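You operate a simulated robot arm through the tools that you are given. There is no shell and no other tool. Be economical: measure what you need, move in short steps, check, and stop when the job is done.

The job below is to be done with a simulated robot arm. You get a single attempt, and the scene is never put back.

TASK
Water-test the gutter: fill it to the 2 L line from the cooling pipe.
Fine: open the inlet valve first, shut both valves after, then pull the bung, lay it on the shelf and let it drain. Set down upright: drain bung. Where these are worked on the way, their far stop is far enough and under half their travel is too little: inlet valve.
Where things are to end (x, y in the base frame): drain bung within 0.06 m of [0.6, -0.37].

The check looks at the end state, three seconds after you hand in, the way a careful person would. Anything else that was tipped, shoved, dropped, spilled or broken makes it a failure.

THE ROBOT
A 7-joint arm with a two-finger parallel gripper on a trunk, on a base that drives. Base frame: it is fixed to the floor where the robot stands at the start and does not move with it; the origin is under the middle of the robot, x ahead of it, y to its left, z up. Units: m, degrees, N and s.
With the tool pointing down near the work surface it reaches from about 0.22 to 0.74 m from the robot's upright axis, wherever it stands. Its first joint turns from -166.0 to 166.0 degrees. Places, roughly: bore of the drain [0.1, 1.1, 0.7]; cooling valve [0.4, 0.2, 0.7]; free end of the hung tool shelf [0.6, -0.5, 0.7]; gutter [0.2, 0.8, 0.7]; gutter cam [0.3, 0.4, 0.6]; inlet valve [0.5, 0, 0.7]; tap lever [0.5, 0.4, 0.9]. Payload 1.57 kg.
The tool frame sits at the grasp point between the pads (the TCP): z along the fingers, y along the line on which they close. The tips reach 0.03 m beyond it. Largest opening 0.11 m; finger width 0.024, thickness 0.012; the body of the gripper, 0.048 by 0.112 m, starts 0.078 m behind the TCP.
Orientation is that of the tool frame in the base frame, as [roll, pitch, yaw] about the fixed x, y, z axes, in that order (R = Rz(yaw) Ry(pitch) Rx(roll)). With the fingers straight down and closing along the base's y, the tool's x points along the base's -x, its y along +y and its z along -z.

THE INTERFACE
- The arm moves only by the tool servo_tool. Its argument "deltas" is text: rows parted by semicolons, each of 6 numbers parted by spaces: the shift along the tool's x, y, z in units of 50 mm (1.0 is 50 mm), then the turn, a rotation vector about the tool's x, y, z in units of 6 degrees (1.0 is 6 degrees). In form: dx dy dz rx ry rz; .... A call has 1 to 10 rows; each row shifts and turns the commanded pose from where the row before left it, along the tool's axes as they then stand. "claw" is the opening, from 0 (shut) to 1 (fully open), set as the call begins (left out, the last holds). A call with a number of a shift or a turn outside -1 to 1 is refused whole. Rows are played at 5 a second. More than 0.05 m and 8.6 degrees between two rows, or a gripper value outside its range, and nothing of the call is played. A pose out of reach is approached as far as the arm can. The call stops where the force on the tool passes 40 N (or 10 N more than at its start, if that is more) or the arm is blocked; 0.2 s more then pass. Each finger travels about 0.045 m/s and halts on what it meets, pressing with about 32 N; the grip force reading is that of the motor and also rises with nothing between the fingers. The clock runs only during rows and for 0.2 s after the last one: add rows that do not move to give the fingers time. The reply holds the time, the measured pose of the TCP, the force on the tool along the base axes, the opening and the grip force, in the units named above and with some noise, with the torque about the TCP (base axes, N m) and any sound that the robot's microphone picked up.
- Cameras (640 x 400 px; columns grow to the right, rows downward): "scene" is now at [0.0015, 0.1825, 1.4727]; the picture's right is [0.41, -0.91, 0.00], its down [-0.76, -0.34, -0.55] and it looks along [0.50, 0.23, -0.83] (base axes); focal length 287 px, centre (320, 200). "wrist" rides on the gripper at [0.07, 0.016, -0.141] in the tool frame; the picture's right is [-0.23, 0.97, 0.00], its down [-0.86, -0.20, -0.48] and it looks along [-0.47, -0.11, 0.88] (tool axes); focal length 222 px, centre (320, 200). There is no depth. A picture from a camera that has moved, and an enlarged one, comes with that camera's place and axes in the base frame and with its lens.
- camera(camera): a new picture of that camera. It takes no simulated time.
- raise_lower(by): slides the trunk up (or, below 0, down) by that many m; the arm and the scene camera ride with it, the base frame stays. It gives what a move gives, with no picture.
- drive_base(legs): drives the robot by 1 to 6 legs, each [ahead, turn to the left] in m and degrees, along the robot's own axes; the way and the turn of a leg run together, so that a leg with both is an arc; at most 1.5 m and 180 degrees a leg. The arm and the cameras ride along, it lands a little off, and it stops where it bumps. It gives what a move gives.
- pan_tilt(pan, tilt): turns the head with the scene camera to pan (to the left, within 155 degrees either way) and tilt (down, from -29 to 69), counted from straight ahead of the robot. It gives what a move gives.
- zoom(camera, box): a new picture of the part [left, top, right, bottom] of that camera's present view, enlarged. It takes no simulated time.
- finish_job(): hands the job in; it is judged then, once.

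Go step by step. Nothing tells you exact positions but the pictures and the camera data: compare them with the known pose of the tool, close in by small moves and look again before you grip or let go. The budget is 120 turns and 90 pictures, counting those below and the enlarged ones. Unless the task says otherwise, let go and move clear before handing in, and close with one line.

The tools are called after ">>>" by a JSON object that holds its "fn" and its "kwargs". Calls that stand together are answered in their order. servo_tool: Moves the arm, as the interface text tells. Its arguments: {"type":"object","properties":{"deltas":{"type":"string"},"claw":{"type":"number"}},"required":["deltas"]} The other tools are called the same way: raise_lower (by) slides the trunk up or down; drive_base (legs) drives the base; pan_tilt (pan, tilt) turns the head that bears the scene camera; camera (camera) takes a picture; zoom (camera, box) takes an enlarged picture of a part of a camera's view; finish_job () hands the job in.

At the start:

```text
time: 0.0
tcp_pos: [0.3772, 0.37, 1.0769]
ee_rot: [-179.9, -0.1, -179.9]
contact_force: [0.0, 0.1, -0.5]
moment: [-0.03, 0.0, -0.01]
gripper_width: 0.11
grip_force: 0.0
trunk travel left (down, up): [-0.425, 0.165]
robot x, y, heading: [0.0003, 0.001, 0.2]
head pan, tilt: [24.3, 56.4]
```

scene: 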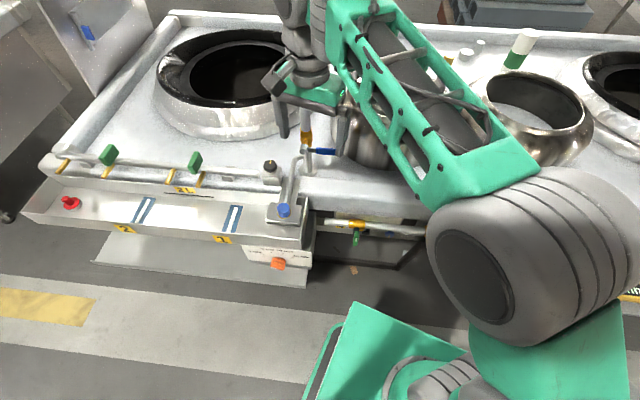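
wrist: 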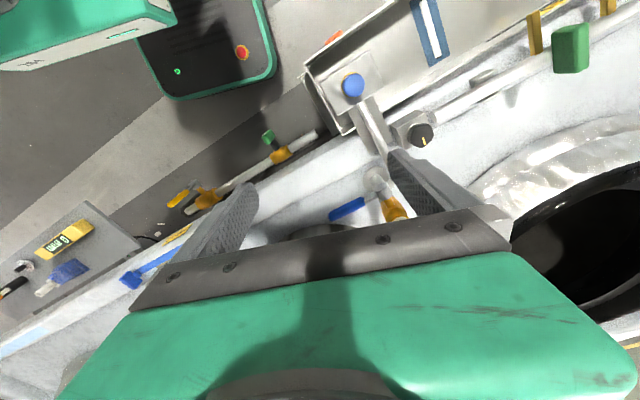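

I see a gutter along the front of a stove bench with a red bung at its far left, and several valves near the arm. I'll zoom in to identify things before moving.

>>> {"fn": "zoom", "kwargs": {"camera": "scene", "box": [240, 110, 440, 280]}}

>>> {"fn": "zoom", "kwargs": {"camera": "scene", "box": [20, 120, 320, 290]}}

>>> {"fn": "zoom", "kwargs": {"camera": "wrist", "box": [0, 50, 460, 330]}}

```text
2.35 times, centred on (340, 195) of scene
camera zoom: at [0.0015, 0.1825, 1.4727], right [0.41, -0.91, 0.0], down [-0.76, -0.34, -0.55], along [0.5, 0.23, -0.83], focal length 675 px, centre (273, 212)
```

zoom: 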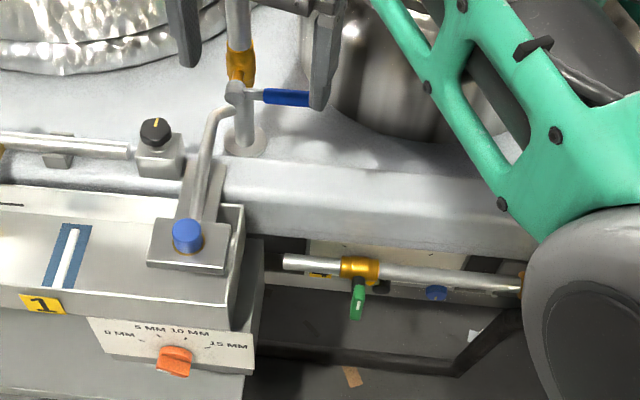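

```text
2.13 times, centred on (170, 205) of scene
camera zoom: at [0.0015, 0.1825, 1.4727], right [0.41, -0.91, 0.0], down [-0.76, -0.34, -0.55], along [0.5, 0.23, -0.83], focal length 612 px, centre (640, 189)
```

zoom: 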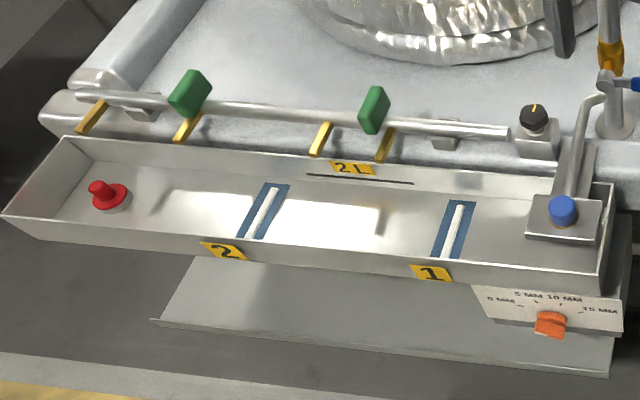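

```text
1.39 times, centred on (230, 190) of wrist
camera zoom: at [0.3082, 0.3865, 1.2195], right [0.23, 0.97, 0.0], down [0.86, -0.2, 0.48], along [0.47, -0.11, -0.88], focal length 309 px, centre (445, 214)
```

zoom: 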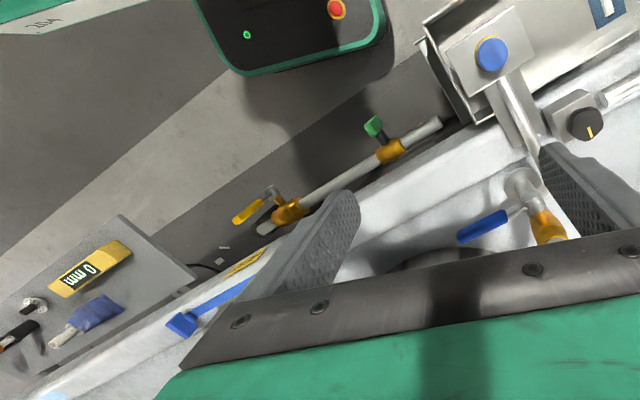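

The front pipe carries a green-handled valve (cooling valve) and a yellow-handled one further right (inlet valve); the blue tap lever is separate. I'll pan the head for better views of the right and left sides.

>>> {"fn": "pan_tilt", "kwargs": {"pan": -20, "tilt": 50}}

>>> {"fn": "camera", "kwargs": {"camera": "scene"}}

>>> {"fn": "pan_tilt", "kwargs": {"pan": 60, "tilt": 45}}

>>> {"fn": "camera", "kwargs": {"camera": "scene"}}

```text
time: 1.1
tcp_pos: [0.3774, 0.3709, 1.0775]
ee_rot: [-180.0, 0.0, 180.0]
contact_force: [-0.2, -0.1, -0.3]
moment: [0.03, 0.03, 0.06]
gripper_width: 0.11
grip_force: 0.1
trunk travel left (down, up): [-0.425, 0.165]
robot x, y, heading: [0.0049, -0.0019, 0.1]
head pan, tilt: [-20.0, 50.0]
```

```text
84 pictures are left
camera scene: at [0.0095, 0.1271, 1.481], right [-0.34, -0.94, 0.0], down [-0.72, 0.26, -0.64], along [0.6, -0.22, -0.77], focal length 287 px, centre (320, 200)
```

scene: 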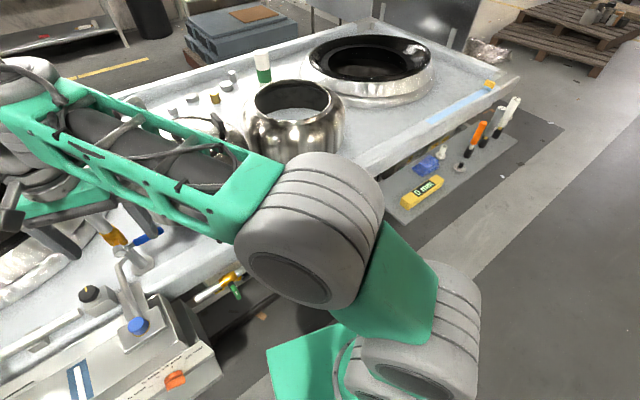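

```text
time: 2.6
tcp_pos: [0.3767, 0.3685, 1.077]
ee_rot: [-180.0, 0.1, -179.9]
contact_force: [-0.4, -1.1, -0.6]
moment: [0.02, -0.01, 0.04]
gripper_width: 0.1102
grip_force: 0.1
trunk travel left (down, up): [-0.425, 0.165]
robot x, y, heading: [-0.0007, 0.0007, 0.4]
head pan, tilt: [60.0, 45.0]
```

```text
83 pictures are left
camera scene: at [-0.0222, 0.2238, 1.4879], right [0.87, -0.5, 0.0], down [-0.35, -0.61, -0.71], along [0.35, 0.61, -0.71], focal length 287 px, centre (320, 200)
```

scene: 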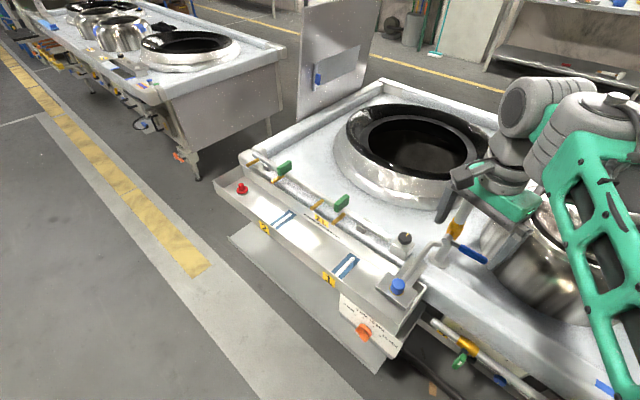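

The green lever at about (0.39, 0.24, 0.7) is the cooling valve and the yellow one at about (0.49, 0, 0.7) the inlet valve. I'll move the arm toward the inlet valve for a closer look.

>>> {"fn": "servo_tool", "kwargs": {"deltas": "0 -1 0 0 0 0;0 -1 0 0 0 0;0 -1 0 0 0 0;0 -1 0 0 0 0;0 -1 0 0 0 0;0.4 -1 0 0 0 0;0.4 0 0.5 0 0 0"}}

>>> {"fn": "camera", "kwargs": {"camera": "wrist"}}

>>> {"fn": "pan_tilt", "kwargs": {"pan": 35, "tilt": 60}}

>>> {"fn": "camera", "kwargs": {"camera": "scene"}}

```text
refused: row 6 steps farther than a row can; nothing moved
```

```text
82 pictures are left
camera wrist: at [0.3082, 0.3865, 1.2195], right [0.23, 0.97, 0.0], down [0.86, -0.2, 0.48], along [0.47, -0.11, -0.88], focal length 222 px, centre (320, 200)
```

wrist: 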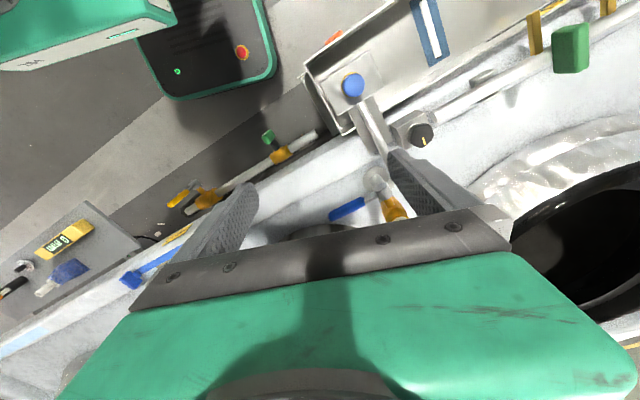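

```text
time: 3.5
tcp_pos: [0.3771, 0.3705, 1.078]
ee_rot: [180.0, 0.0, 179.9]
contact_force: [0.5, 0.2, -0.3]
moment: [-0.01, 0.0, -0.02]
gripper_width: 0.1101
grip_force: 0.1
trunk travel left (down, up): [-0.425, 0.165]
robot x, y, heading: [0.0028, -0.0006, 0.1]
head pan, tilt: [35.0, 60.0]
```

```text
81 pictures are left
camera scene: at [-0.0083, 0.1917, 1.4684], right [0.57, -0.82, 0.0], down [-0.71, -0.5, -0.5], along [0.41, 0.29, -0.87], focal length 287 px, centre (320, 200)
```

scene: 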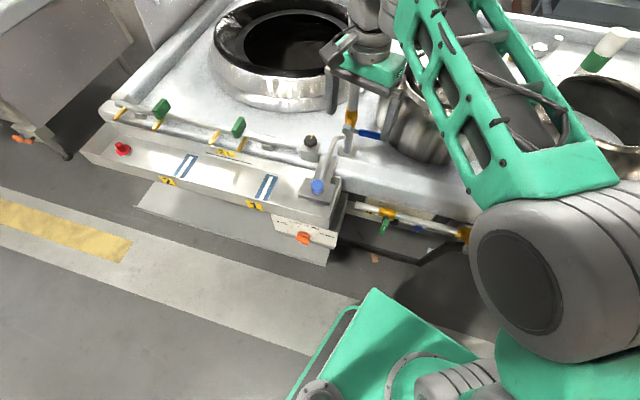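

The move was refused for a too-long row; I repeat it with shorter rows toward the inlet valve.

>>> {"fn": "servo_tool", "kwargs": {"deltas": "0 -1 0 0 0 0;0 -1 0 0 0 0;0 -1 0 0 0 0;0 -1 0 0 0 0;0 -1 0 0 0 0;0 -1 0 0 0 0;0.8 0 0 0 0 0"}}

>>> {"fn": "camera", "kwargs": {"camera": "wrist"}}

>>> {"fn": "camera", "kwargs": {"camera": "scene"}}

```text
time: 5.1
tcp_pos: [0.3372, 0.07, 1.0773]
ee_rot: [180.0, -0.1, -180.0]
contact_force: [0.2, 0.5, -0.6]
moment: [0.0, 0.0, -0.01]
gripper_width: 0.11
grip_force: 0.0
trunk travel left (down, up): [-0.425, 0.165]
robot x, y, heading: [0.0001, 0.0008, -0.2]
head pan, tilt: [35.0, 60.0]
```

```text
80 pictures are left
camera wrist: at [0.2686, 0.0851, 1.2195], right [0.23, 0.97, 0.0], down [0.86, -0.2, 0.48], along [0.47, -0.11, -0.88], focal length 222 px, centre (320, 200)
```

wrist: 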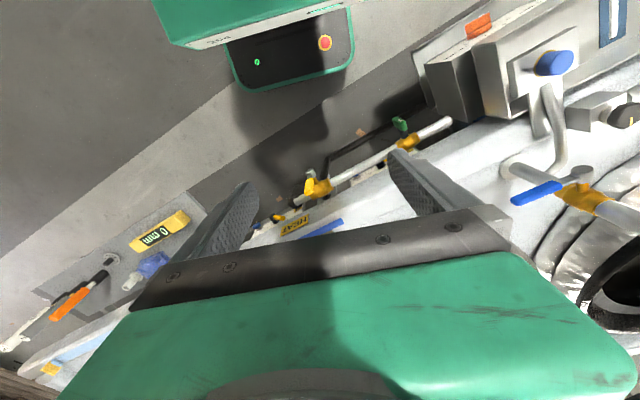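

```text
79 pictures are left
camera scene: at [-0.0082, 0.1913, 1.4684], right [0.57, -0.82, 0.0], down [-0.71, -0.5, -0.5], along [0.41, 0.29, -0.87], focal length 287 px, centre (320, 200)
```

scene: 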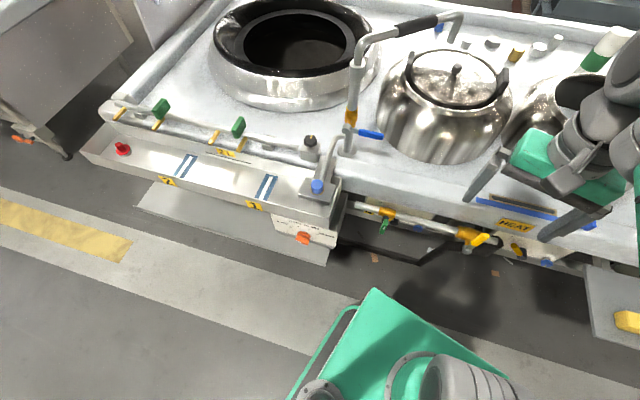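

>>> {"fn": "zoom", "kwargs": {"camera": "scene", "box": [340, 170, 580, 290]}}

>>> {"fn": "zoom", "kwargs": {"camera": "scene", "box": [200, 100, 400, 270]}}

>>> {"fn": "zoom", "kwargs": {"camera": "wrist", "box": [240, 40, 540, 240]}}

```text
2.67 times, centred on (460, 230) of scene
camera zoom: at [-0.0082, 0.1913, 1.4684], right [0.57, -0.82, 0.0], down [-0.71, -0.5, -0.5], along [0.41, 0.29, -0.87], focal length 765 px, centre (-53, 120)
```

zoom: 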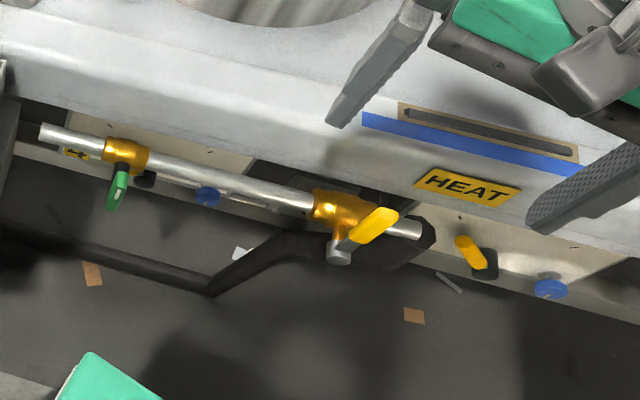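

```text
2.35 times, centred on (300, 185) of scene
camera zoom: at [-0.0082, 0.1913, 1.4684], right [0.57, -0.82, 0.0], down [-0.71, -0.5, -0.5], along [0.41, 0.29, -0.87], focal length 675 px, centre (367, 235)
```

zoom: 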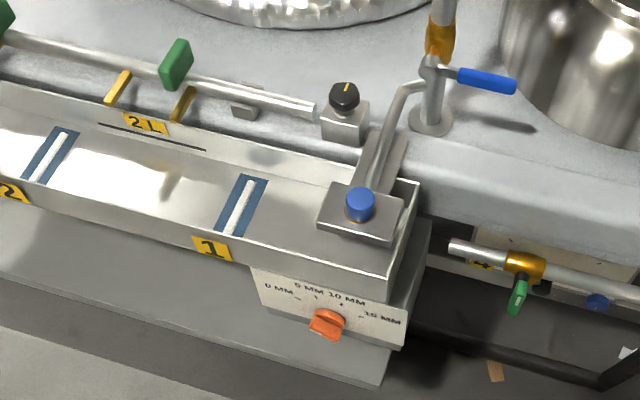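

```text
2.00 times, centred on (390, 140) of wrist
camera zoom: at [0.2686, 0.0851, 1.2195], right [0.23, 0.97, 0.0], down [0.86, -0.2, 0.48], along [0.47, -0.11, -0.88], focal length 444 px, centre (180, 320)
```

zoom: 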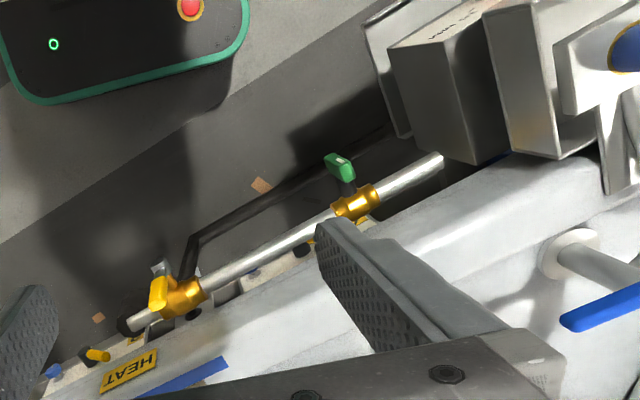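

I need the lever orientations; zooming tightly on both levers from both cameras.

>>> {"fn": "zoom", "kwargs": {"camera": "scene", "box": [365, 195, 415, 235]}}

>>> {"fn": "zoom", "kwargs": {"camera": "scene", "box": [445, 220, 505, 265]}}

>>> {"fn": "zoom", "kwargs": {"camera": "wrist", "box": [290, 105, 450, 205]}}

```text
10.00 times, centred on (390, 215) of scene
camera zoom: at [-0.0082, 0.1913, 1.4684], right [0.57, -0.82, 0.0], down [-0.71, -0.5, -0.5], along [0.41, 0.29, -0.87], focal length 2868 px, centre (-380, 50)
```

zoom: 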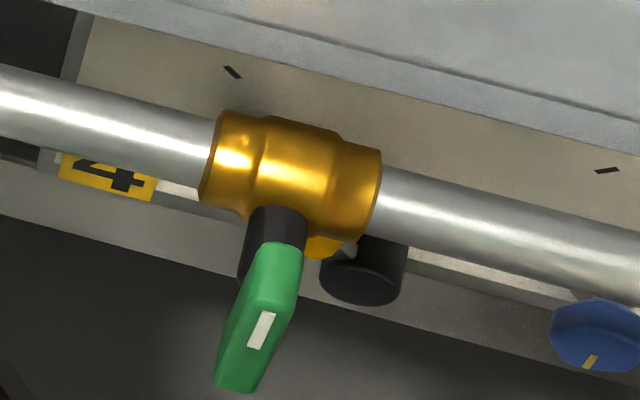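

```text
8.89 times, centred on (475, 242) of scene
camera zoom: at [-0.0082, 0.1913, 1.4684], right [0.57, -0.82, 0.0], down [-0.71, -0.5, -0.5], along [0.41, 0.29, -0.87], focal length 2550 px, centre (-1058, -178)
```

zoom: 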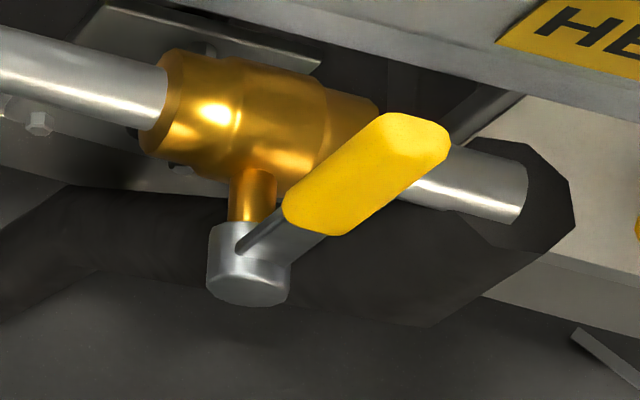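

```text
4.00 times, centred on (370, 155) of wrist
camera zoom: at [0.2686, 0.0851, 1.2195], right [0.23, 0.97, 0.0], down [0.86, -0.2, 0.48], along [0.47, -0.11, -0.88], focal length 888 px, centre (120, 380)
```

zoom: 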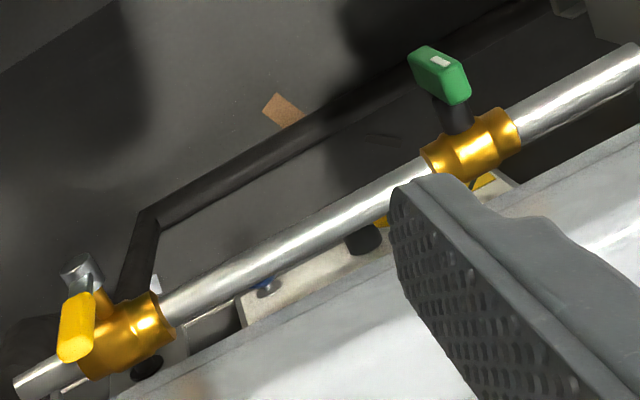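

The inlet lever stands vertically (pivot ≈ (0.472, 0.011, 0.674), tip z ≈ 0.76), perpendicular to the pipe, so it is shut; the green one hangs down, also shut. I'll align the tool to the pipe direction (about 18.5° yaw), close the fingers and hover to the right of the inlet lever.

>>> {"fn": "servo_tool", "kwargs": {"deltas": "0 0 0 0 0 -1;0 0 0 0 0 -1;0 0 0 0 0 -1.08;-0.57 -0.77 0 0 0 0;-0.57 -0.77 0 0 0 0;-0.57 -0.77 0 0 0 0;-0.57 -0.77 0 0 0 0;0 0 1 0 0 0;0 0 1 0 0 0", "claw": 0}}

>>> {"fn": "pan_tilt", "kwargs": {"pan": 5, "tilt": 55}}

>>> {"fn": "camera", "kwargs": {"camera": "scene"}}

>>> {"fn": "camera", "kwargs": {"camera": "wrist"}}

```text
refused: -1.08 is not a number from -1 to 1
```

```text
time: 6.1
tcp_pos: [0.3374, 0.0695, 1.0777]
ee_rot: [179.9, 0.0, -179.9]
contact_force: [0.0, -0.2, 0.5]
moment: [0.02, 0.01, 0.04]
gripper_width: 0.1099
grip_force: 0.1
trunk travel left (down, up): [-0.425, 0.165]
robot x, y, heading: [0.0009, 0.0038, -0.1]
head pan, tilt: [5.0, 55.0]
```

```text
72 pictures are left
camera scene: at [0.0089, 0.1596, 1.4744], right [0.09, -1.0, 0.0], down [-0.82, -0.07, -0.57], along [0.57, 0.05, -0.82], focal length 287 px, centre (320, 200)
```

scene: 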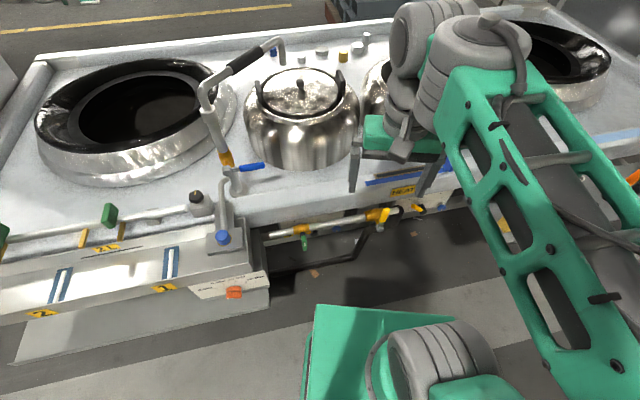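

```text
71 pictures are left
camera wrist: at [0.2689, 0.0857, 1.2197], right [0.23, 0.97, 0.0], down [0.86, -0.2, 0.48], along [0.47, -0.11, -0.88], focal length 222 px, centre (320, 200)
```

wrist: 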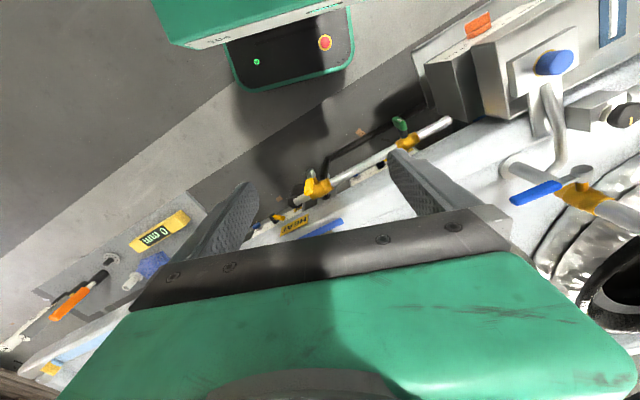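

A turn of −1.08 was out of range, so nothing moved; I split it and repeat.

>>> {"fn": "servo_tool", "kwargs": {"deltas": "0 0 0 0 0 -1;0 0 0 0 0 -1;0 0 0 0 0 -1;-0.57 -0.77 0 0 0 0;-0.57 -0.77 0 0 0 0;-0.57 -0.77 0 0 0 0;-0.57 -0.77 0 0 0 0;0 0 1 0 0 0;0 0 1 0 0 0", "claw": 0}}

>>> {"fn": "camera", "kwargs": {"camera": "scene"}}

>>> {"fn": "camera", "kwargs": {"camera": "wrist"}}

```text
time: 8.1
tcp_pos: [0.4933, -0.0422, 0.9788]
ee_rot: [180.0, 0.0, -162.0]
contact_force: [-0.2, -0.3, 0.4]
moment: [0.02, 0.0, 0.01]
gripper_width: 0.0003
grip_force: 21.2
trunk travel left (down, up): [-0.425, 0.165]
robot x, y, heading: [0.0024, -0.0022, -0.4]
head pan, tilt: [5.0, 55.0]
```

```text
70 pictures are left
camera scene: at [0.0088, 0.1596, 1.4745], right [0.09, -1.0, 0.0], down [-0.82, -0.07, -0.57], along [0.57, 0.05, -0.82], focal length 287 px, centre (320, 200)
```

scene: 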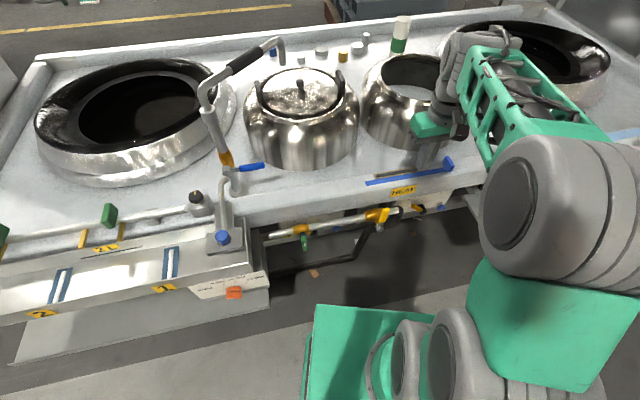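

```text
69 pictures are left
camera wrist: at [0.4231, -0.0485, 1.1208], right [-0.08, 1.0, 0.0], down [0.87, 0.07, 0.48], along [0.48, 0.04, -0.88], focal length 222 px, centre (320, 200)
```

wrist: 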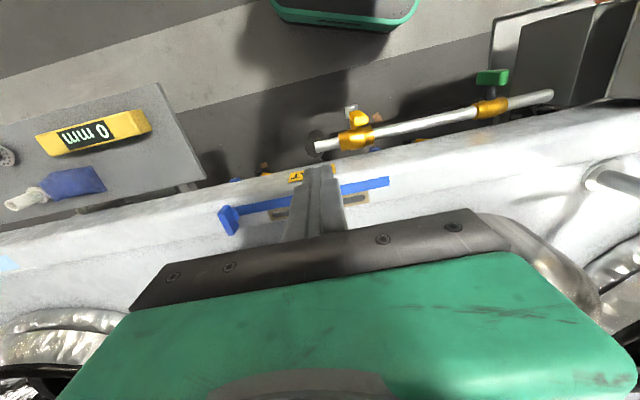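

The bench lip lies about 9 cm behind the lever, so there is room. I descend beside the lever's right side and check.

>>> {"fn": "servo_tool", "kwargs": {"deltas": "0 0 1 0 0 0;0 0 1 0 0 0;0 0 1 0 0 0;0 0 1 0 0 0;0.2 0 0.6 0 0 0"}}

>>> {"fn": "zoom", "kwargs": {"camera": "wrist", "box": [200, 60, 440, 210]}}

>>> {"fn": "zoom", "kwargs": {"camera": "scene", "box": [320, 140, 480, 240]}}

```text
time: 9.3
tcp_pos: [0.4816, -0.044, 0.7482]
ee_rot: [-179.9, 0.0, -162.0]
contact_force: [-1.0, 0.5, -0.1]
moment: [0.04, 0.02, 0.0]
gripper_width: 0.0001
grip_force: 21.8
trunk travel left (down, up): [-0.425, 0.165]
robot x, y, heading: [0.0019, -0.0028, -0.0]
head pan, tilt: [5.0, 55.0]
```

```text
2.67 times, centred on (320, 135) of wrist
camera zoom: at [0.4119, -0.0498, 0.8895], right [-0.09, 1.0, 0.0], down [0.87, 0.07, 0.48], along [0.48, 0.04, -0.88], focal length 592 px, centre (320, 373)
```

zoom: 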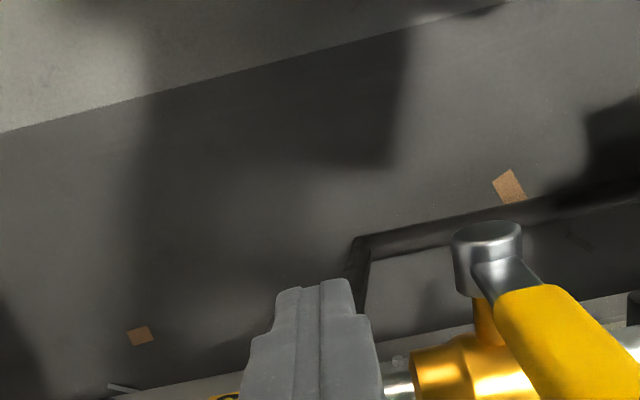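

```text
4.00 times, centred on (400, 190) of scene
camera zoom: at [0.0092, 0.1595, 1.4745], right [0.09, -1.0, 0.0], down [-0.82, -0.07, -0.57], along [0.57, 0.05, -0.82], focal length 1147 px, centre (0, 240)
```

zoom: 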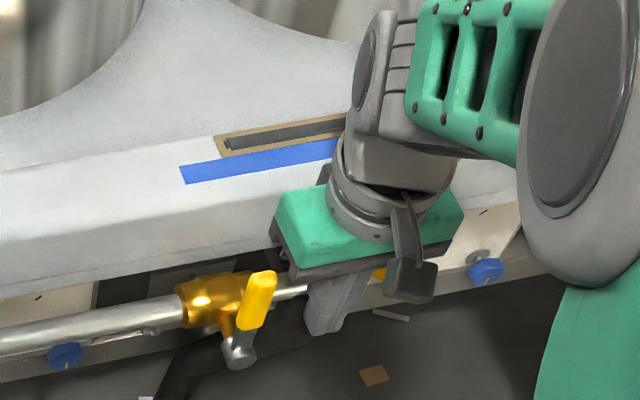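

Fingers are to the right of the lever, a bit too far outward. I shift inward 12 mm and push left gently.

>>> {"fn": "servo_tool", "kwargs": {"deltas": "-0.24 0 0 0 0 0;0 0.3 0 0 0 0;0 0.3 0 0 0 0;0 0.2 0 0 0 0;0 0.2 0 0 0 0"}}

>>> {"fn": "zoom", "kwargs": {"camera": "scene", "box": [320, 140, 480, 240]}}

```text
time: 10.5
tcp_pos: [0.4797, 0.0059, 0.748]
ee_rot: [-180.0, 0.0, -162.1]
contact_force: [1.1, -5.3, 1.7]
moment: [-0.16, 0.0, 0.05]
gripper_width: 0.0
grip_force: 21.3
trunk travel left (down, up): [-0.425, 0.165]
robot x, y, heading: [0.0014, -0.0009, -0.1]
head pan, tilt: [5.0, 55.0]
```

```text
4.00 times, centred on (400, 190) of scene
camera zoom: at [0.009, 0.159, 1.4746], right [0.09, -1.0, 0.0], down [-0.82, -0.07, -0.57], along [0.57, 0.05, -0.82], focal length 1147 px, centre (0, 240)
```

zoom: 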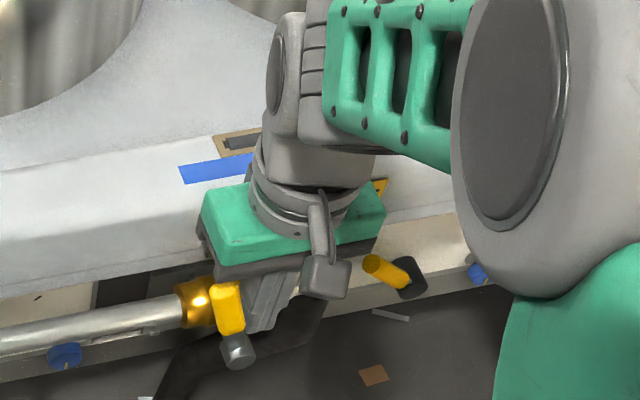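

The lever yields to the left with about 5 N, so left is opening. I continue the arc left and down.

>>> {"fn": "servo_tool", "kwargs": {"deltas": "0 0.3 0 0 0 0;0 0.3 0 0 0 0;0 0.3 0.1 0 0 0;0 0.2 0.2 0 0 0;0 0.1 0.2 0 0 0;0 0 0.2 0 0 0"}}

>>> {"fn": "zoom", "kwargs": {"camera": "scene", "box": [300, 140, 460, 240]}}

```text
time: 11.3
tcp_pos: [0.4664, 0.0417, 0.742]
ee_rot: [-179.5, -0.1, -162.8]
contact_force: [4.0, -9.1, -6.1]
moment: [-0.25, -0.15, 0.07]
gripper_width: 0.0
grip_force: 21.6
trunk travel left (down, up): [-0.425, 0.165]
robot x, y, heading: [-0.0019, 0.0004, -0.2]
head pan, tilt: [5.0, 55.0]
stopped in row 4: the force on the tool passed its limit at 46 N (the readings are from after the stop); the commanded pose is now the measured one
```

```text
4.00 times, centred on (380, 190) of scene
camera zoom: at [0.0106, 0.1591, 1.4744], right [0.08, -1.0, 0.0], down [-0.82, -0.07, -0.57], along [0.57, 0.05, -0.82], focal length 1147 px, centre (80, 240)
```

zoom: 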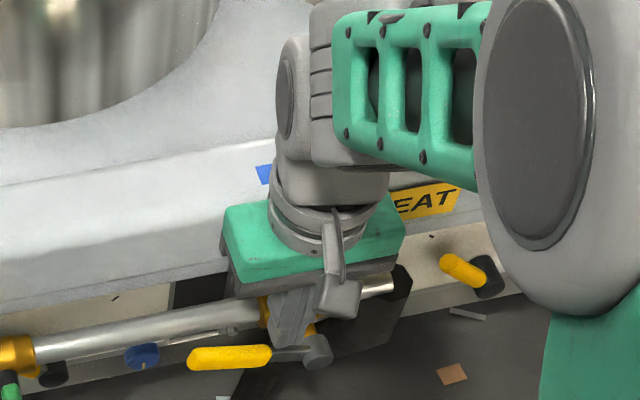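

The lever now lies near the pipe direction and the force rose. I back the tool off upward and look.

>>> {"fn": "servo_tool", "kwargs": {"deltas": "0 -0.2 -0.4 0 0 0;0 0 -1 0 0 0;0 0 -1 0 0 0;0 0 -1 0 0 0;0 0 -1 0 0 0"}}

>>> {"fn": "zoom", "kwargs": {"camera": "scene", "box": [270, 180, 430, 280]}}

>>> {"fn": "zoom", "kwargs": {"camera": "wrist", "box": [220, 40, 500, 215]}}

```text
time: 12.5
tcp_pos: [0.4688, 0.0355, 0.961]
ee_rot: [-179.6, -0.2, -162.8]
contact_force: [0.1, -0.2, -0.3]
moment: [-0.02, 0.01, 0.03]
gripper_width: 0.0
grip_force: 21.4
trunk travel left (down, up): [-0.425, 0.165]
robot x, y, heading: [0.0011, 0.0016, -0.1]
head pan, tilt: [5.0, 55.0]
```

```text
4.00 times, centred on (350, 230) of scene
camera zoom: at [0.0096, 0.1594, 1.4744], right [0.08, -1.0, 0.0], down [-0.82, -0.07, -0.57], along [0.57, 0.05, -0.82], focal length 1147 px, centre (200, 80)
```

zoom: 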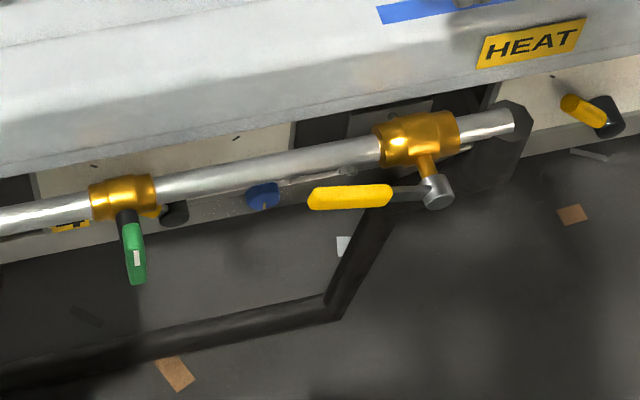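

```text
2.29 times, centred on (360, 128) of wrist
camera zoom: at [0.3976, 0.0313, 1.1021], right [-0.07, 1.0, -0.01], down [0.88, 0.07, 0.48], along [0.48, 0.03, -0.88], focal length 508 px, centre (229, 366)
```

zoom: 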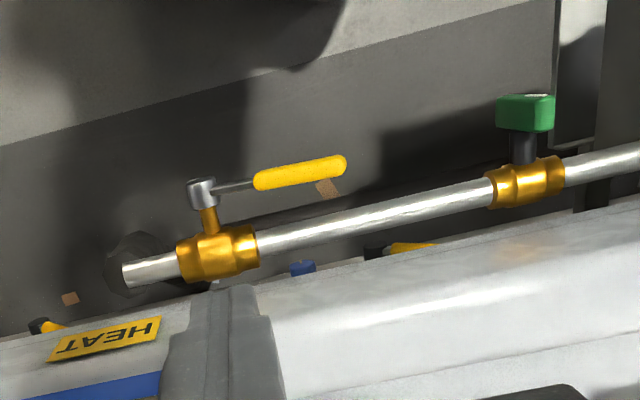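

The lever is open well past half but maybe not quite flat. I press down on its outer half gently to find the stop.

>>> {"fn": "servo_tool", "kwargs": {"deltas": "0 0.7 0 0 0 0;0 0 1 0 0 0;0 0 1 0 0 0;0 0 1 0 0 0;0 0 1 0 0 0;0 0 0.4 0 0 0;0 0 0.2 0 0 0;0 0 0.2 0 0 0"}}

>>> {"fn": "zoom", "kwargs": {"camera": "scene", "box": [270, 180, 430, 280]}}

```text
time: 14.3
tcp_pos: [0.4617, 0.0679, 0.7289]
ee_rot: [-179.5, 0.2, -162.6]
contact_force: [-13.3, -1.9, 26.3]
moment: [-0.03, 0.7, 0.04]
gripper_width: 0.0001
grip_force: 21.1
trunk travel left (down, up): [-0.425, 0.165]
robot x, y, heading: [0.0013, -0.002, -0.3]
head pan, tilt: [5.0, 55.0]
stopped in row 8: the force on the tool passed its limit at 52 N (the readings are from after the stop); the commanded pose is now the measured one
```

```text
4.00 times, centred on (350, 230) of scene
camera zoom: at [0.0062, 0.159, 1.475], right [0.08, -1.0, 0.0], down [-0.81, -0.07, -0.58], along [0.57, 0.05, -0.82], focal length 1147 px, centre (200, 80)
```

zoom: 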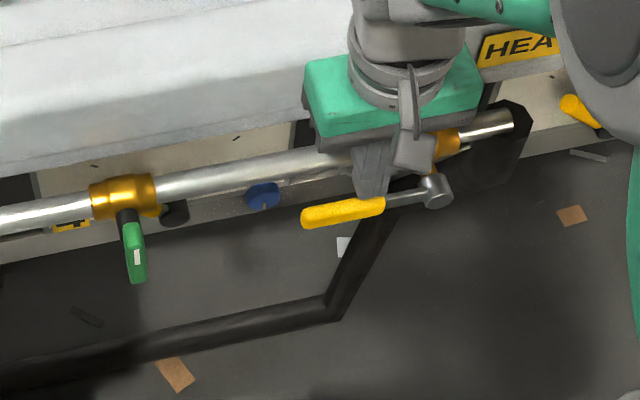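

The inlet lever is now flat along the pipe at its far stop. The green handle hangs down from a horizontal stem, so I'll grip it with a horizontal tool and twist; for that I lift, then back the robot up for room.

>>> {"fn": "servo_tool", "kwargs": {"deltas": "0 0 -1 0 0 0;0 0 -1 0 0 0;0 0 -1 0 0 0", "claw": 0.5}}

>>> {"fn": "drive_base", "kwargs": {"legs": [[-0.25, 0]]}}

>>> {"fn": "servo_tool", "kwargs": {"deltas": "0 0 0 0 -1 0;0 0 0 0 -1 0;0 0 0 0 -1 0;0 0 0 0 -1 0;0 0 0 0 -1 0;0 0 0 0 -1 0;0 0 0 0 -1 0;0 0 0 0 -1 0;0 0 0 0 -1 0;0 0 0 0 -1 0"}}

>>> {"fn": "camera", "kwargs": {"camera": "scene"}}

```text
time: 15.1
tcp_pos: [0.4634, 0.0704, 0.879]
ee_rot: [-179.4, 0.2, -162.7]
contact_force: [0.0, 0.4, -0.7]
moment: [0.03, -0.01, 0.01]
gripper_width: 0.0551
grip_force: 0.0
trunk travel left (down, up): [-0.425, 0.165]
robot x, y, heading: [0.0008, -0.0019, -0.2]
head pan, tilt: [5.0, 55.0]
```

```text
time: 16.9
tcp_pos: [0.2172, 0.0699, 0.8798]
ee_rot: [-179.5, 0.2, -162.8]
contact_force: [-0.4, -0.1, 0.1]
moment: [-0.02, 0.02, 0.01]
gripper_width: 0.055
grip_force: 0.1
trunk travel left (down, up): [-0.425, 0.165]
robot x, y, heading: [-0.2476, 0.0018, -0.1]
head pan, tilt: [5.0, 55.0]
```

```text
time: 19.1
tcp_pos: [0.2164, 0.069, 0.8798]
ee_rot: [-179.0, 60.3, -162.2]
contact_force: [0.1, 0.1, -0.1]
moment: [0.02, 0.01, -0.04]
gripper_width: 0.055
grip_force: 0.1
trunk travel left (down, up): [-0.425, 0.165]
robot x, y, heading: [-0.2425, 0.0021, -0.4]
head pan, tilt: [5.0, 55.0]
```

```text
61 pictures are left
camera scene: at [-0.2362, 0.1606, 1.4745], right [0.08, -1.0, 0.0], down [-0.82, -0.07, -0.57], along [0.57, 0.05, -0.82], focal length 287 px, centre (320, 200)
```

scene: 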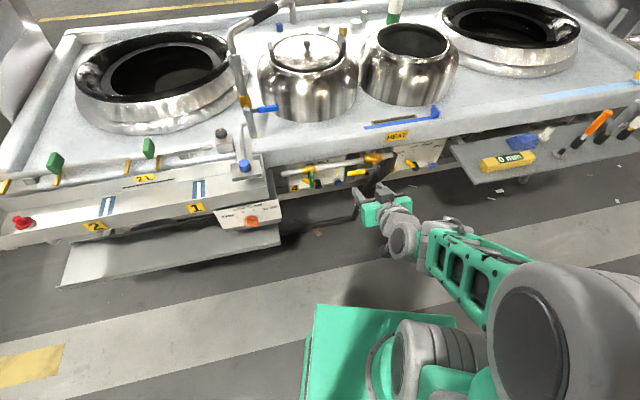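

Good overview. I finish tipping the tool to horizontal and bring it in front of the green handle, stopping short.

>>> {"fn": "servo_tool", "kwargs": {"deltas": "0 0 0 0 -1 0;0 0 0 0 -1 0;0 0 0 0 -1 0;0 0 0 0 -1 0;0 0 0 0 -1 0;0.3 0.7 0.3 0 0 0;0.5 0.7 0.3 0 0 0;0.5 0.7 0.3 0 0 0;0.9 0 0 0 0 0;0.9 0 0.3 0 0 0"}}

>>> {"fn": "servo_tool", "kwargs": {"deltas": "0.9 0 0.2 0 0 0;0.2 0 0.2 0 0 0"}}

>>> {"fn": "camera", "kwargs": {"camera": "wrist"}}

>>> {"fn": "zoom", "kwargs": {"camera": "scene", "box": [240, 130, 400, 230]}}

```text
time: 21.3
tcp_pos: [0.2466, 0.189, 0.7279]
ee_rot: [-60.1, 89.5, -43.1]
contact_force: [-0.3, -0.3, 0.0]
moment: [-0.01, 0.01, 0.0]
gripper_width: 0.0552
grip_force: 0.0
out of reach, approached as far as the arm can: row 5
trunk travel left (down, up): [-0.425, 0.165]
robot x, y, heading: [-0.2454, -0.0007, -0.6]
head pan, tilt: [5.0, 55.0]
```

```text
time: 21.9
tcp_pos: [0.2673, 0.1944, 0.6745]
ee_rot: [-67.2, 89.5, -50.0]
contact_force: [-0.5, -0.7, 0.2]
moment: [0.03, 0.01, -0.02]
gripper_width: 0.0552
grip_force: 0.1
trunk travel left (down, up): [-0.425, 0.165]
robot x, y, heading: [-0.2464, 0.0012, -0.2]
head pan, tilt: [5.0, 55.0]
```

```text
60 pictures are left
camera wrist: at [0.1286, 0.1677, 0.6032], right [-0.29, 0.93, 0.22], down [-0.4, -0.33, 0.86], along [0.87, 0.16, 0.47], focal length 222 px, centre (320, 200)
```

wrist: 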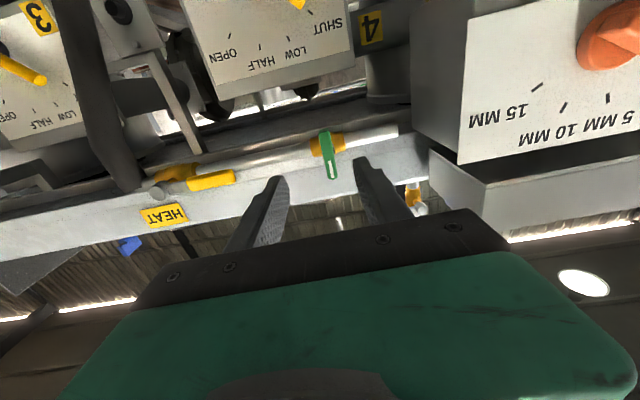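

```text
4.00 times, centred on (320, 180) of scene
camera zoom: at [-0.2361, 0.1608, 1.4745], right [0.08, -1.0, 0.0], down [-0.82, -0.07, -0.57], along [0.57, 0.05, -0.82], focal length 1147 px, centre (320, 280)
```

zoom: 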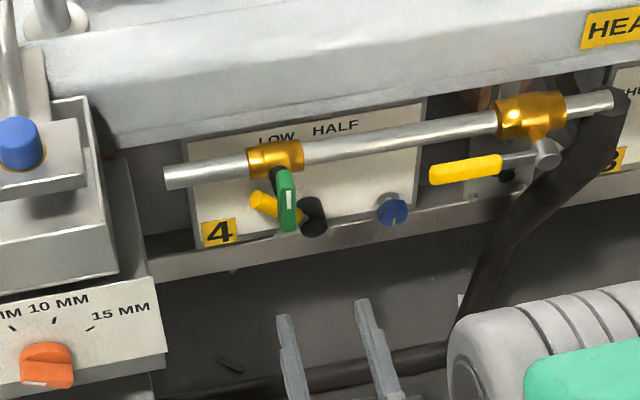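

>>> {"fn": "zoom", "kwargs": {"camera": "wrist", "box": [270, 100, 390, 200]}}

>>> {"fn": "zoom", "kwargs": {"camera": "scene", "box": [295, 155, 335, 195]}}

```text
4.00 times, centred on (330, 150) of wrist
camera zoom: at [0.1286, 0.1677, 0.6032], right [-0.29, 0.93, 0.22], down [-0.4, -0.33, 0.86], along [0.87, 0.16, 0.47], focal length 888 px, centre (280, 400)
```

zoom: 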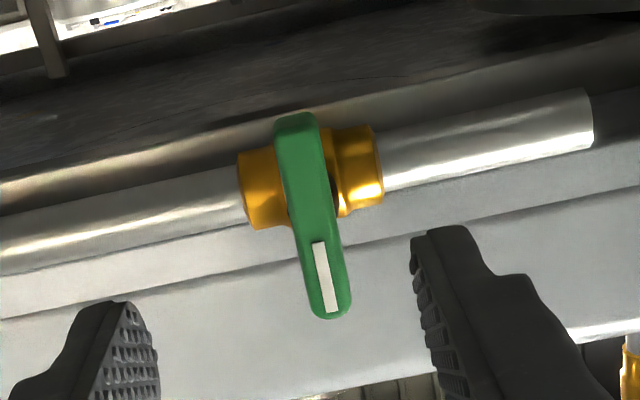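

```text
10.00 times, centred on (315, 175) of scene
camera zoom: at [-0.2361, 0.1608, 1.4745], right [0.08, -1.0, 0.0], down [-0.82, -0.07, -0.57], along [0.57, 0.05, -0.82], focal length 2868 px, centre (370, 450)
```

zoom: 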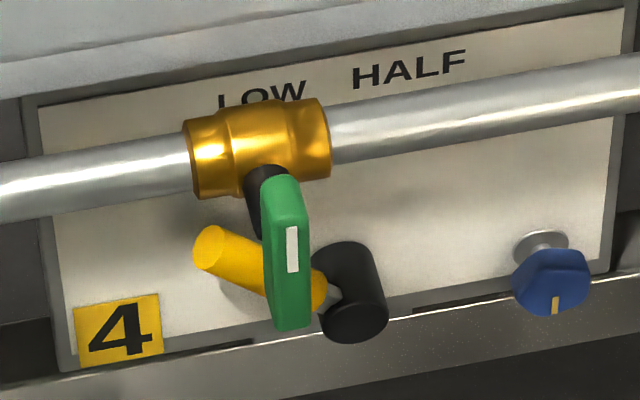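

The green handle is a vertical bar centred on its stem at about (0.391, 0.243, 0.689), spanning z 0.655–0.723. I advance so the open fingers straddle it and then look.

>>> {"fn": "servo_tool", "kwargs": {"deltas": "-0.29 0.18 0 0 0 0;0 0 0.6 0 0 0;0 0 0.6 0 0 0;0 0 0.6 0 0 0;0 0 0.4 0 0 0"}}

>>> {"fn": "zoom", "kwargs": {"camera": "wrist", "box": [220, 80, 460, 230]}}

>>> {"fn": "zoom", "kwargs": {"camera": "scene", "box": [270, 145, 350, 195]}}

```text
time: 23.1
tcp_pos: [0.3684, 0.2347, 0.6877]
ee_rot: [-86.8, 89.5, -69.7]
contact_force: [0.3, 0.9, 1.4]
moment: [0.0, 0.06, 0.01]
gripper_width: 0.0549
grip_force: 0.0
trunk travel left (down, up): [-0.425, 0.165]
robot x, y, heading: [-0.2462, -0.0007, -0.5]
head pan, tilt: [5.0, 55.0]
```

```text
2.67 times, centred on (340, 155) of wrist
camera zoom: at [0.2294, 0.2072, 0.6182], right [-0.29, 0.93, 0.22], down [-0.4, -0.32, 0.86], along [0.87, 0.16, 0.47], focal length 592 px, centre (267, 320)
```

zoom: 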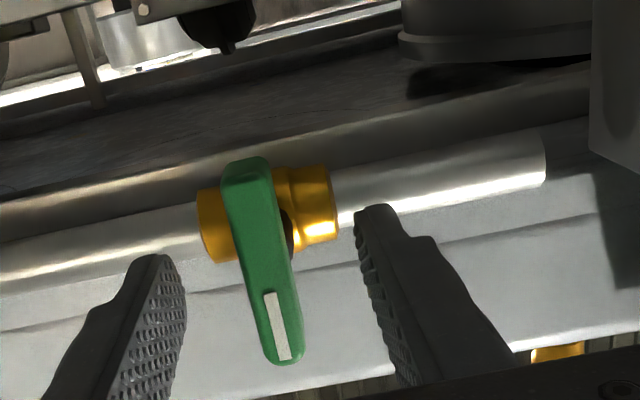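

```text
8.00 times, centred on (310, 170) of scene
camera zoom: at [-0.2363, 0.1607, 1.4745], right [0.08, -1.0, 0.0], down [-0.82, -0.07, -0.57], along [0.57, 0.05, -0.82], focal length 2295 px, centre (400, 440)
```

zoom: 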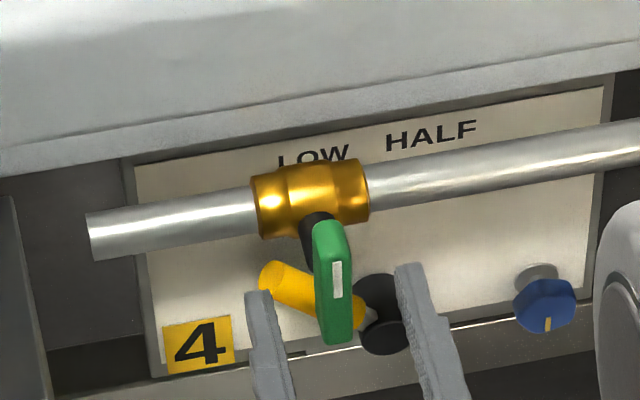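

Handle is centred between the fingers. I advance 12 mm and close on it.

>>> {"fn": "servo_tool", "kwargs": {"deltas": "0 0 0.24 0 0 0"}}

>>> {"fn": "servo_tool", "kwargs": {"deltas": "0 0 0 0 0 0;0 0 0 0 0 0;0 0 0 0 0 0;0 0 0 0 0 0", "claw": 0}}

>>> {"fn": "pan_tilt", "kwargs": {"pan": 30, "tilt": 45}}

>>> {"fn": "camera", "kwargs": {"camera": "scene"}}

```text
time: 23.5
tcp_pos: [0.3751, 0.2341, 0.6906]
ee_rot: [-72.8, 89.5, -55.5]
contact_force: [-0.2, 0.5, -0.1]
moment: [-0.01, 0.03, 0.01]
gripper_width: 0.055
grip_force: 0.0
out of reach, approached as far as the arm can: row 1
trunk travel left (down, up): [-0.425, 0.165]
robot x, y, heading: [-0.2452, 0.0002, -0.3]
head pan, tilt: [5.0, 55.0]
```

```text
time: 24.5
tcp_pos: [0.3742, 0.2364, 0.6908]
ee_rot: [-71.4, 89.4, -54.3]
contact_force: [-0.8, -1.2, -1.7]
moment: [0.01, -0.08, 0.43]
gripper_width: 0.0139
grip_force: 28.3
trunk travel left (down, up): [-0.425, 0.165]
robot x, y, heading: [-0.2458, 0.001, -0.3]
head pan, tilt: [5.0, 55.0]
```

```text
time: 25.4
tcp_pos: [0.374, 0.2352, 0.6891]
ee_rot: [-71.2, 89.5, -54.0]
contact_force: [0.9, -3.1, 0.1]
moment: [-0.02, 0.12, 0.49]
gripper_width: 0.0139
grip_force: 30.2
trunk travel left (down, up): [-0.425, 0.165]
robot x, y, heading: [-0.2459, 0.0023, -0.6]
head pan, tilt: [30.0, 45.0]
```

```text
54 pictures are left
camera scene: at [-0.2372, 0.1948, 1.4879], right [0.49, -0.87, 0.0], down [-0.62, -0.35, -0.71], along [0.61, 0.35, -0.71], focal length 287 px, centre (320, 200)
```

scene: 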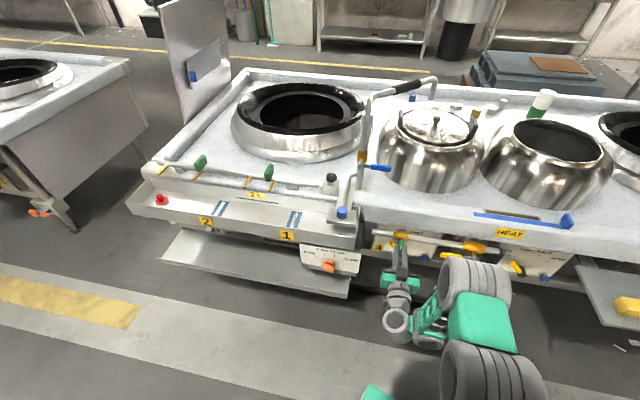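

The handle is gripped (14 mm). I take a baseline picture of the gutter, then twist slightly to find the opening direction.

>>> {"fn": "zoom", "kwargs": {"camera": "scene", "box": [120, 150, 380, 280]}}

>>> {"fn": "servo_tool", "kwargs": {"deltas": "0 0 0 0 0 1;0 0 0 0 0 1;0 0 0 0 0 1"}}

>>> {"fn": "zoom", "kwargs": {"camera": "scene", "box": [370, 220, 430, 260]}}

```text
2.46 times, centred on (250, 215) of scene
camera zoom: at [-0.2372, 0.1948, 1.4879], right [0.49, -0.87, 0.0], down [-0.62, -0.35, -0.71], along [0.61, 0.35, -0.71], focal length 706 px, centre (492, 163)
```

zoom: 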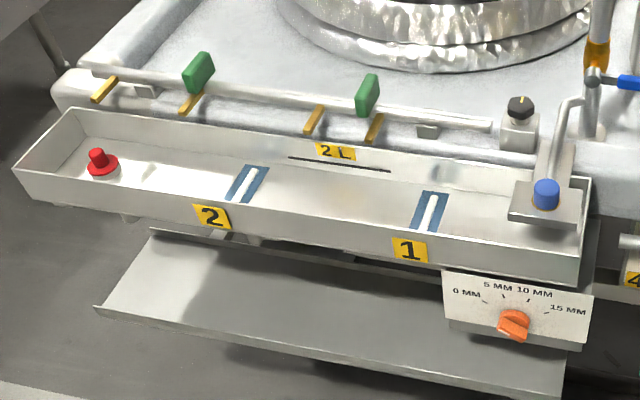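

```text
time: 26.2
tcp_pos: [0.3746, 0.235, 0.6889]
ee_rot: [89.4, 72.4, 106.5]
contact_force: [0.5, -2.9, 1.5]
moment: [-1.38, -0.24, 0.55]
gripper_width: 0.0222
grip_force: 35.0
trunk travel left (down, up): [-0.425, 0.165]
robot x, y, heading: [-0.2485, 0.0012, -0.5]
head pan, tilt: [30.0, 45.0]
```

```text
10.00 times, centred on (400, 240) of scene
camera zoom: at [-0.2373, 0.195, 1.4879], right [0.49, -0.87, 0.0], down [-0.61, -0.35, -0.71], along [0.61, 0.35, -0.71], focal length 2868 px, centre (-480, -200)
```

zoom: 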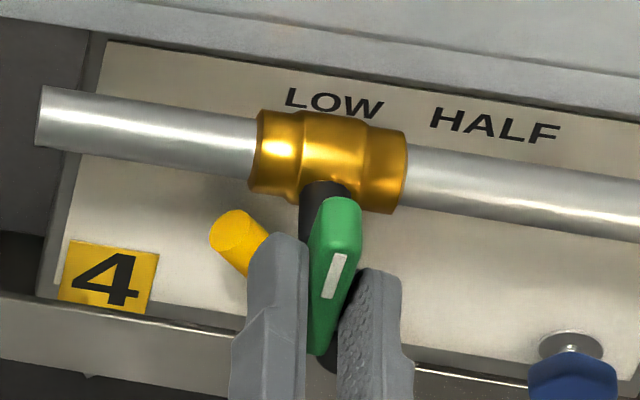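

Turning that way only made the pads slip against a stop, so the other way opens. Before opening I go back to vertical and inspect the open left end of the pipe relative to the gutter.

>>> {"fn": "servo_tool", "kwargs": {"deltas": "0 0 0 0 0 -1;0 0 0 0 0 -1;0 0 0 0 0 -1"}}

>>> {"fn": "zoom", "kwargs": {"camera": "scene", "box": [320, 165, 420, 245]}}

>>> {"fn": "zoom", "kwargs": {"camera": "wrist", "box": [320, 0, 640, 200]}}

```text
time: 27.0
tcp_pos: [0.374, 0.2357, 0.6898]
ee_rot: [-70.5, 89.5, -53.4]
contact_force: [-0.4, -4.1, -1.3]
moment: [0.16, -0.33, 0.46]
gripper_width: 0.0139
grip_force: 30.1
trunk travel left (down, up): [-0.425, 0.165]
robot x, y, heading: [-0.2446, -0.0017, -0.4]
head pan, tilt: [30.0, 45.0]
```

```text
5.00 times, centred on (370, 205) of scene
camera zoom: at [-0.2372, 0.1948, 1.4879], right [0.49, -0.87, 0.0], down [-0.61, -0.35, -0.71], along [0.61, 0.35, -0.71], focal length 1434 px, centre (70, 175)
```

zoom: 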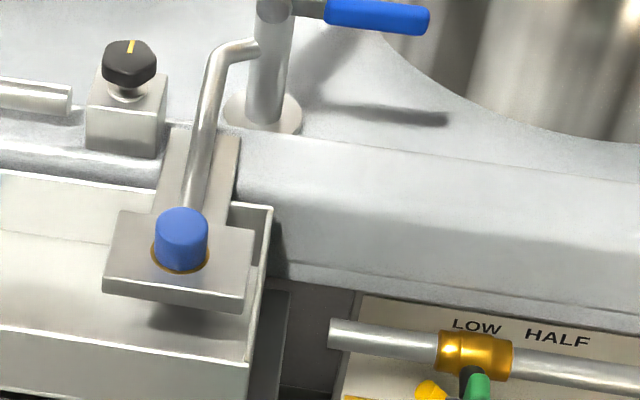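

```text
2.00 times, centred on (480, 100) of wrist
camera zoom: at [0.2354, 0.2087, 0.6194], right [-0.29, 0.93, 0.22], down [-0.4, -0.33, 0.86], along [0.87, 0.16, 0.47], focal length 444 px, centre (0, 400)
```

zoom: 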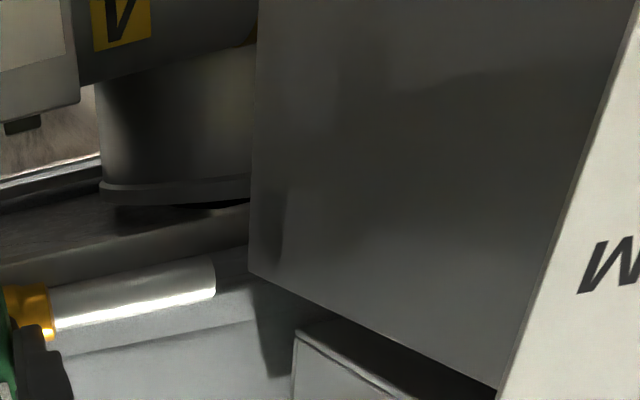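

The pipe end looks like a plain stub, so I'll open the valve partly the other way and watch where water appears.

>>> {"fn": "servo_tool", "kwargs": {"deltas": "0 0 0 0 0 -1;0 0 0 0 0 -1;0 0 0 0 0 -1;0 0 0 0 0 -1;0 0 0 0 0 -1;0 0 0 0 0 -1"}}

>>> {"fn": "camera", "kwargs": {"camera": "scene"}}

```text
time: 28.4
tcp_pos: [0.3751, 0.2359, 0.69]
ee_rot: [-89.5, 53.3, -72.5]
contact_force: [-8.2, -7.9, -0.4]
moment: [0.04, 0.02, 0.59]
gripper_width: 0.014
grip_force: 30.4
trunk travel left (down, up): [-0.425, 0.165]
robot x, y, heading: [-0.245, 0.0025, -0.3]
head pan, tilt: [30.0, 45.0]
```

```text
49 pictures are left
camera scene: at [-0.2379, 0.1943, 1.488], right [0.49, -0.87, 0.0], down [-0.61, -0.35, -0.71], along [0.62, 0.35, -0.71], focal length 287 px, centre (320, 200)
```

scene: 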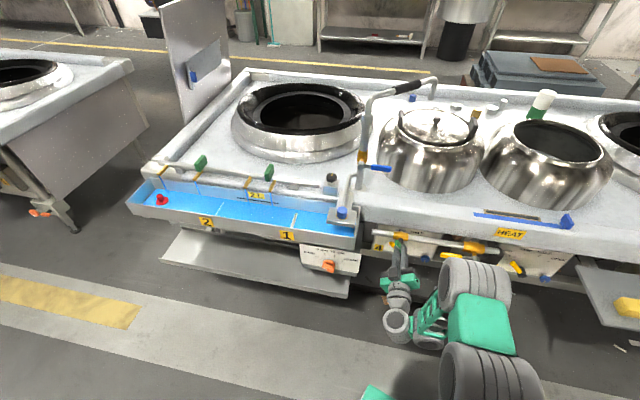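

Water pours from the upper pipe's spouts into the gutter, quickly. I zoom on the level (no time passes).

>>> {"fn": "zoom", "kwargs": {"camera": "scene", "box": [180, 170, 340, 250]}}

```text
4.00 times, centred on (260, 210) of scene
camera zoom: at [-0.2379, 0.1943, 1.488], right [0.49, -0.87, 0.0], down [-0.61, -0.35, -0.71], along [0.62, 0.35, -0.71], focal length 1147 px, centre (560, 160)
```

zoom: 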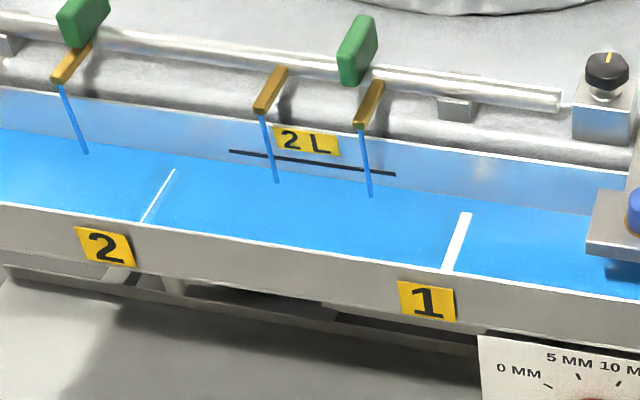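

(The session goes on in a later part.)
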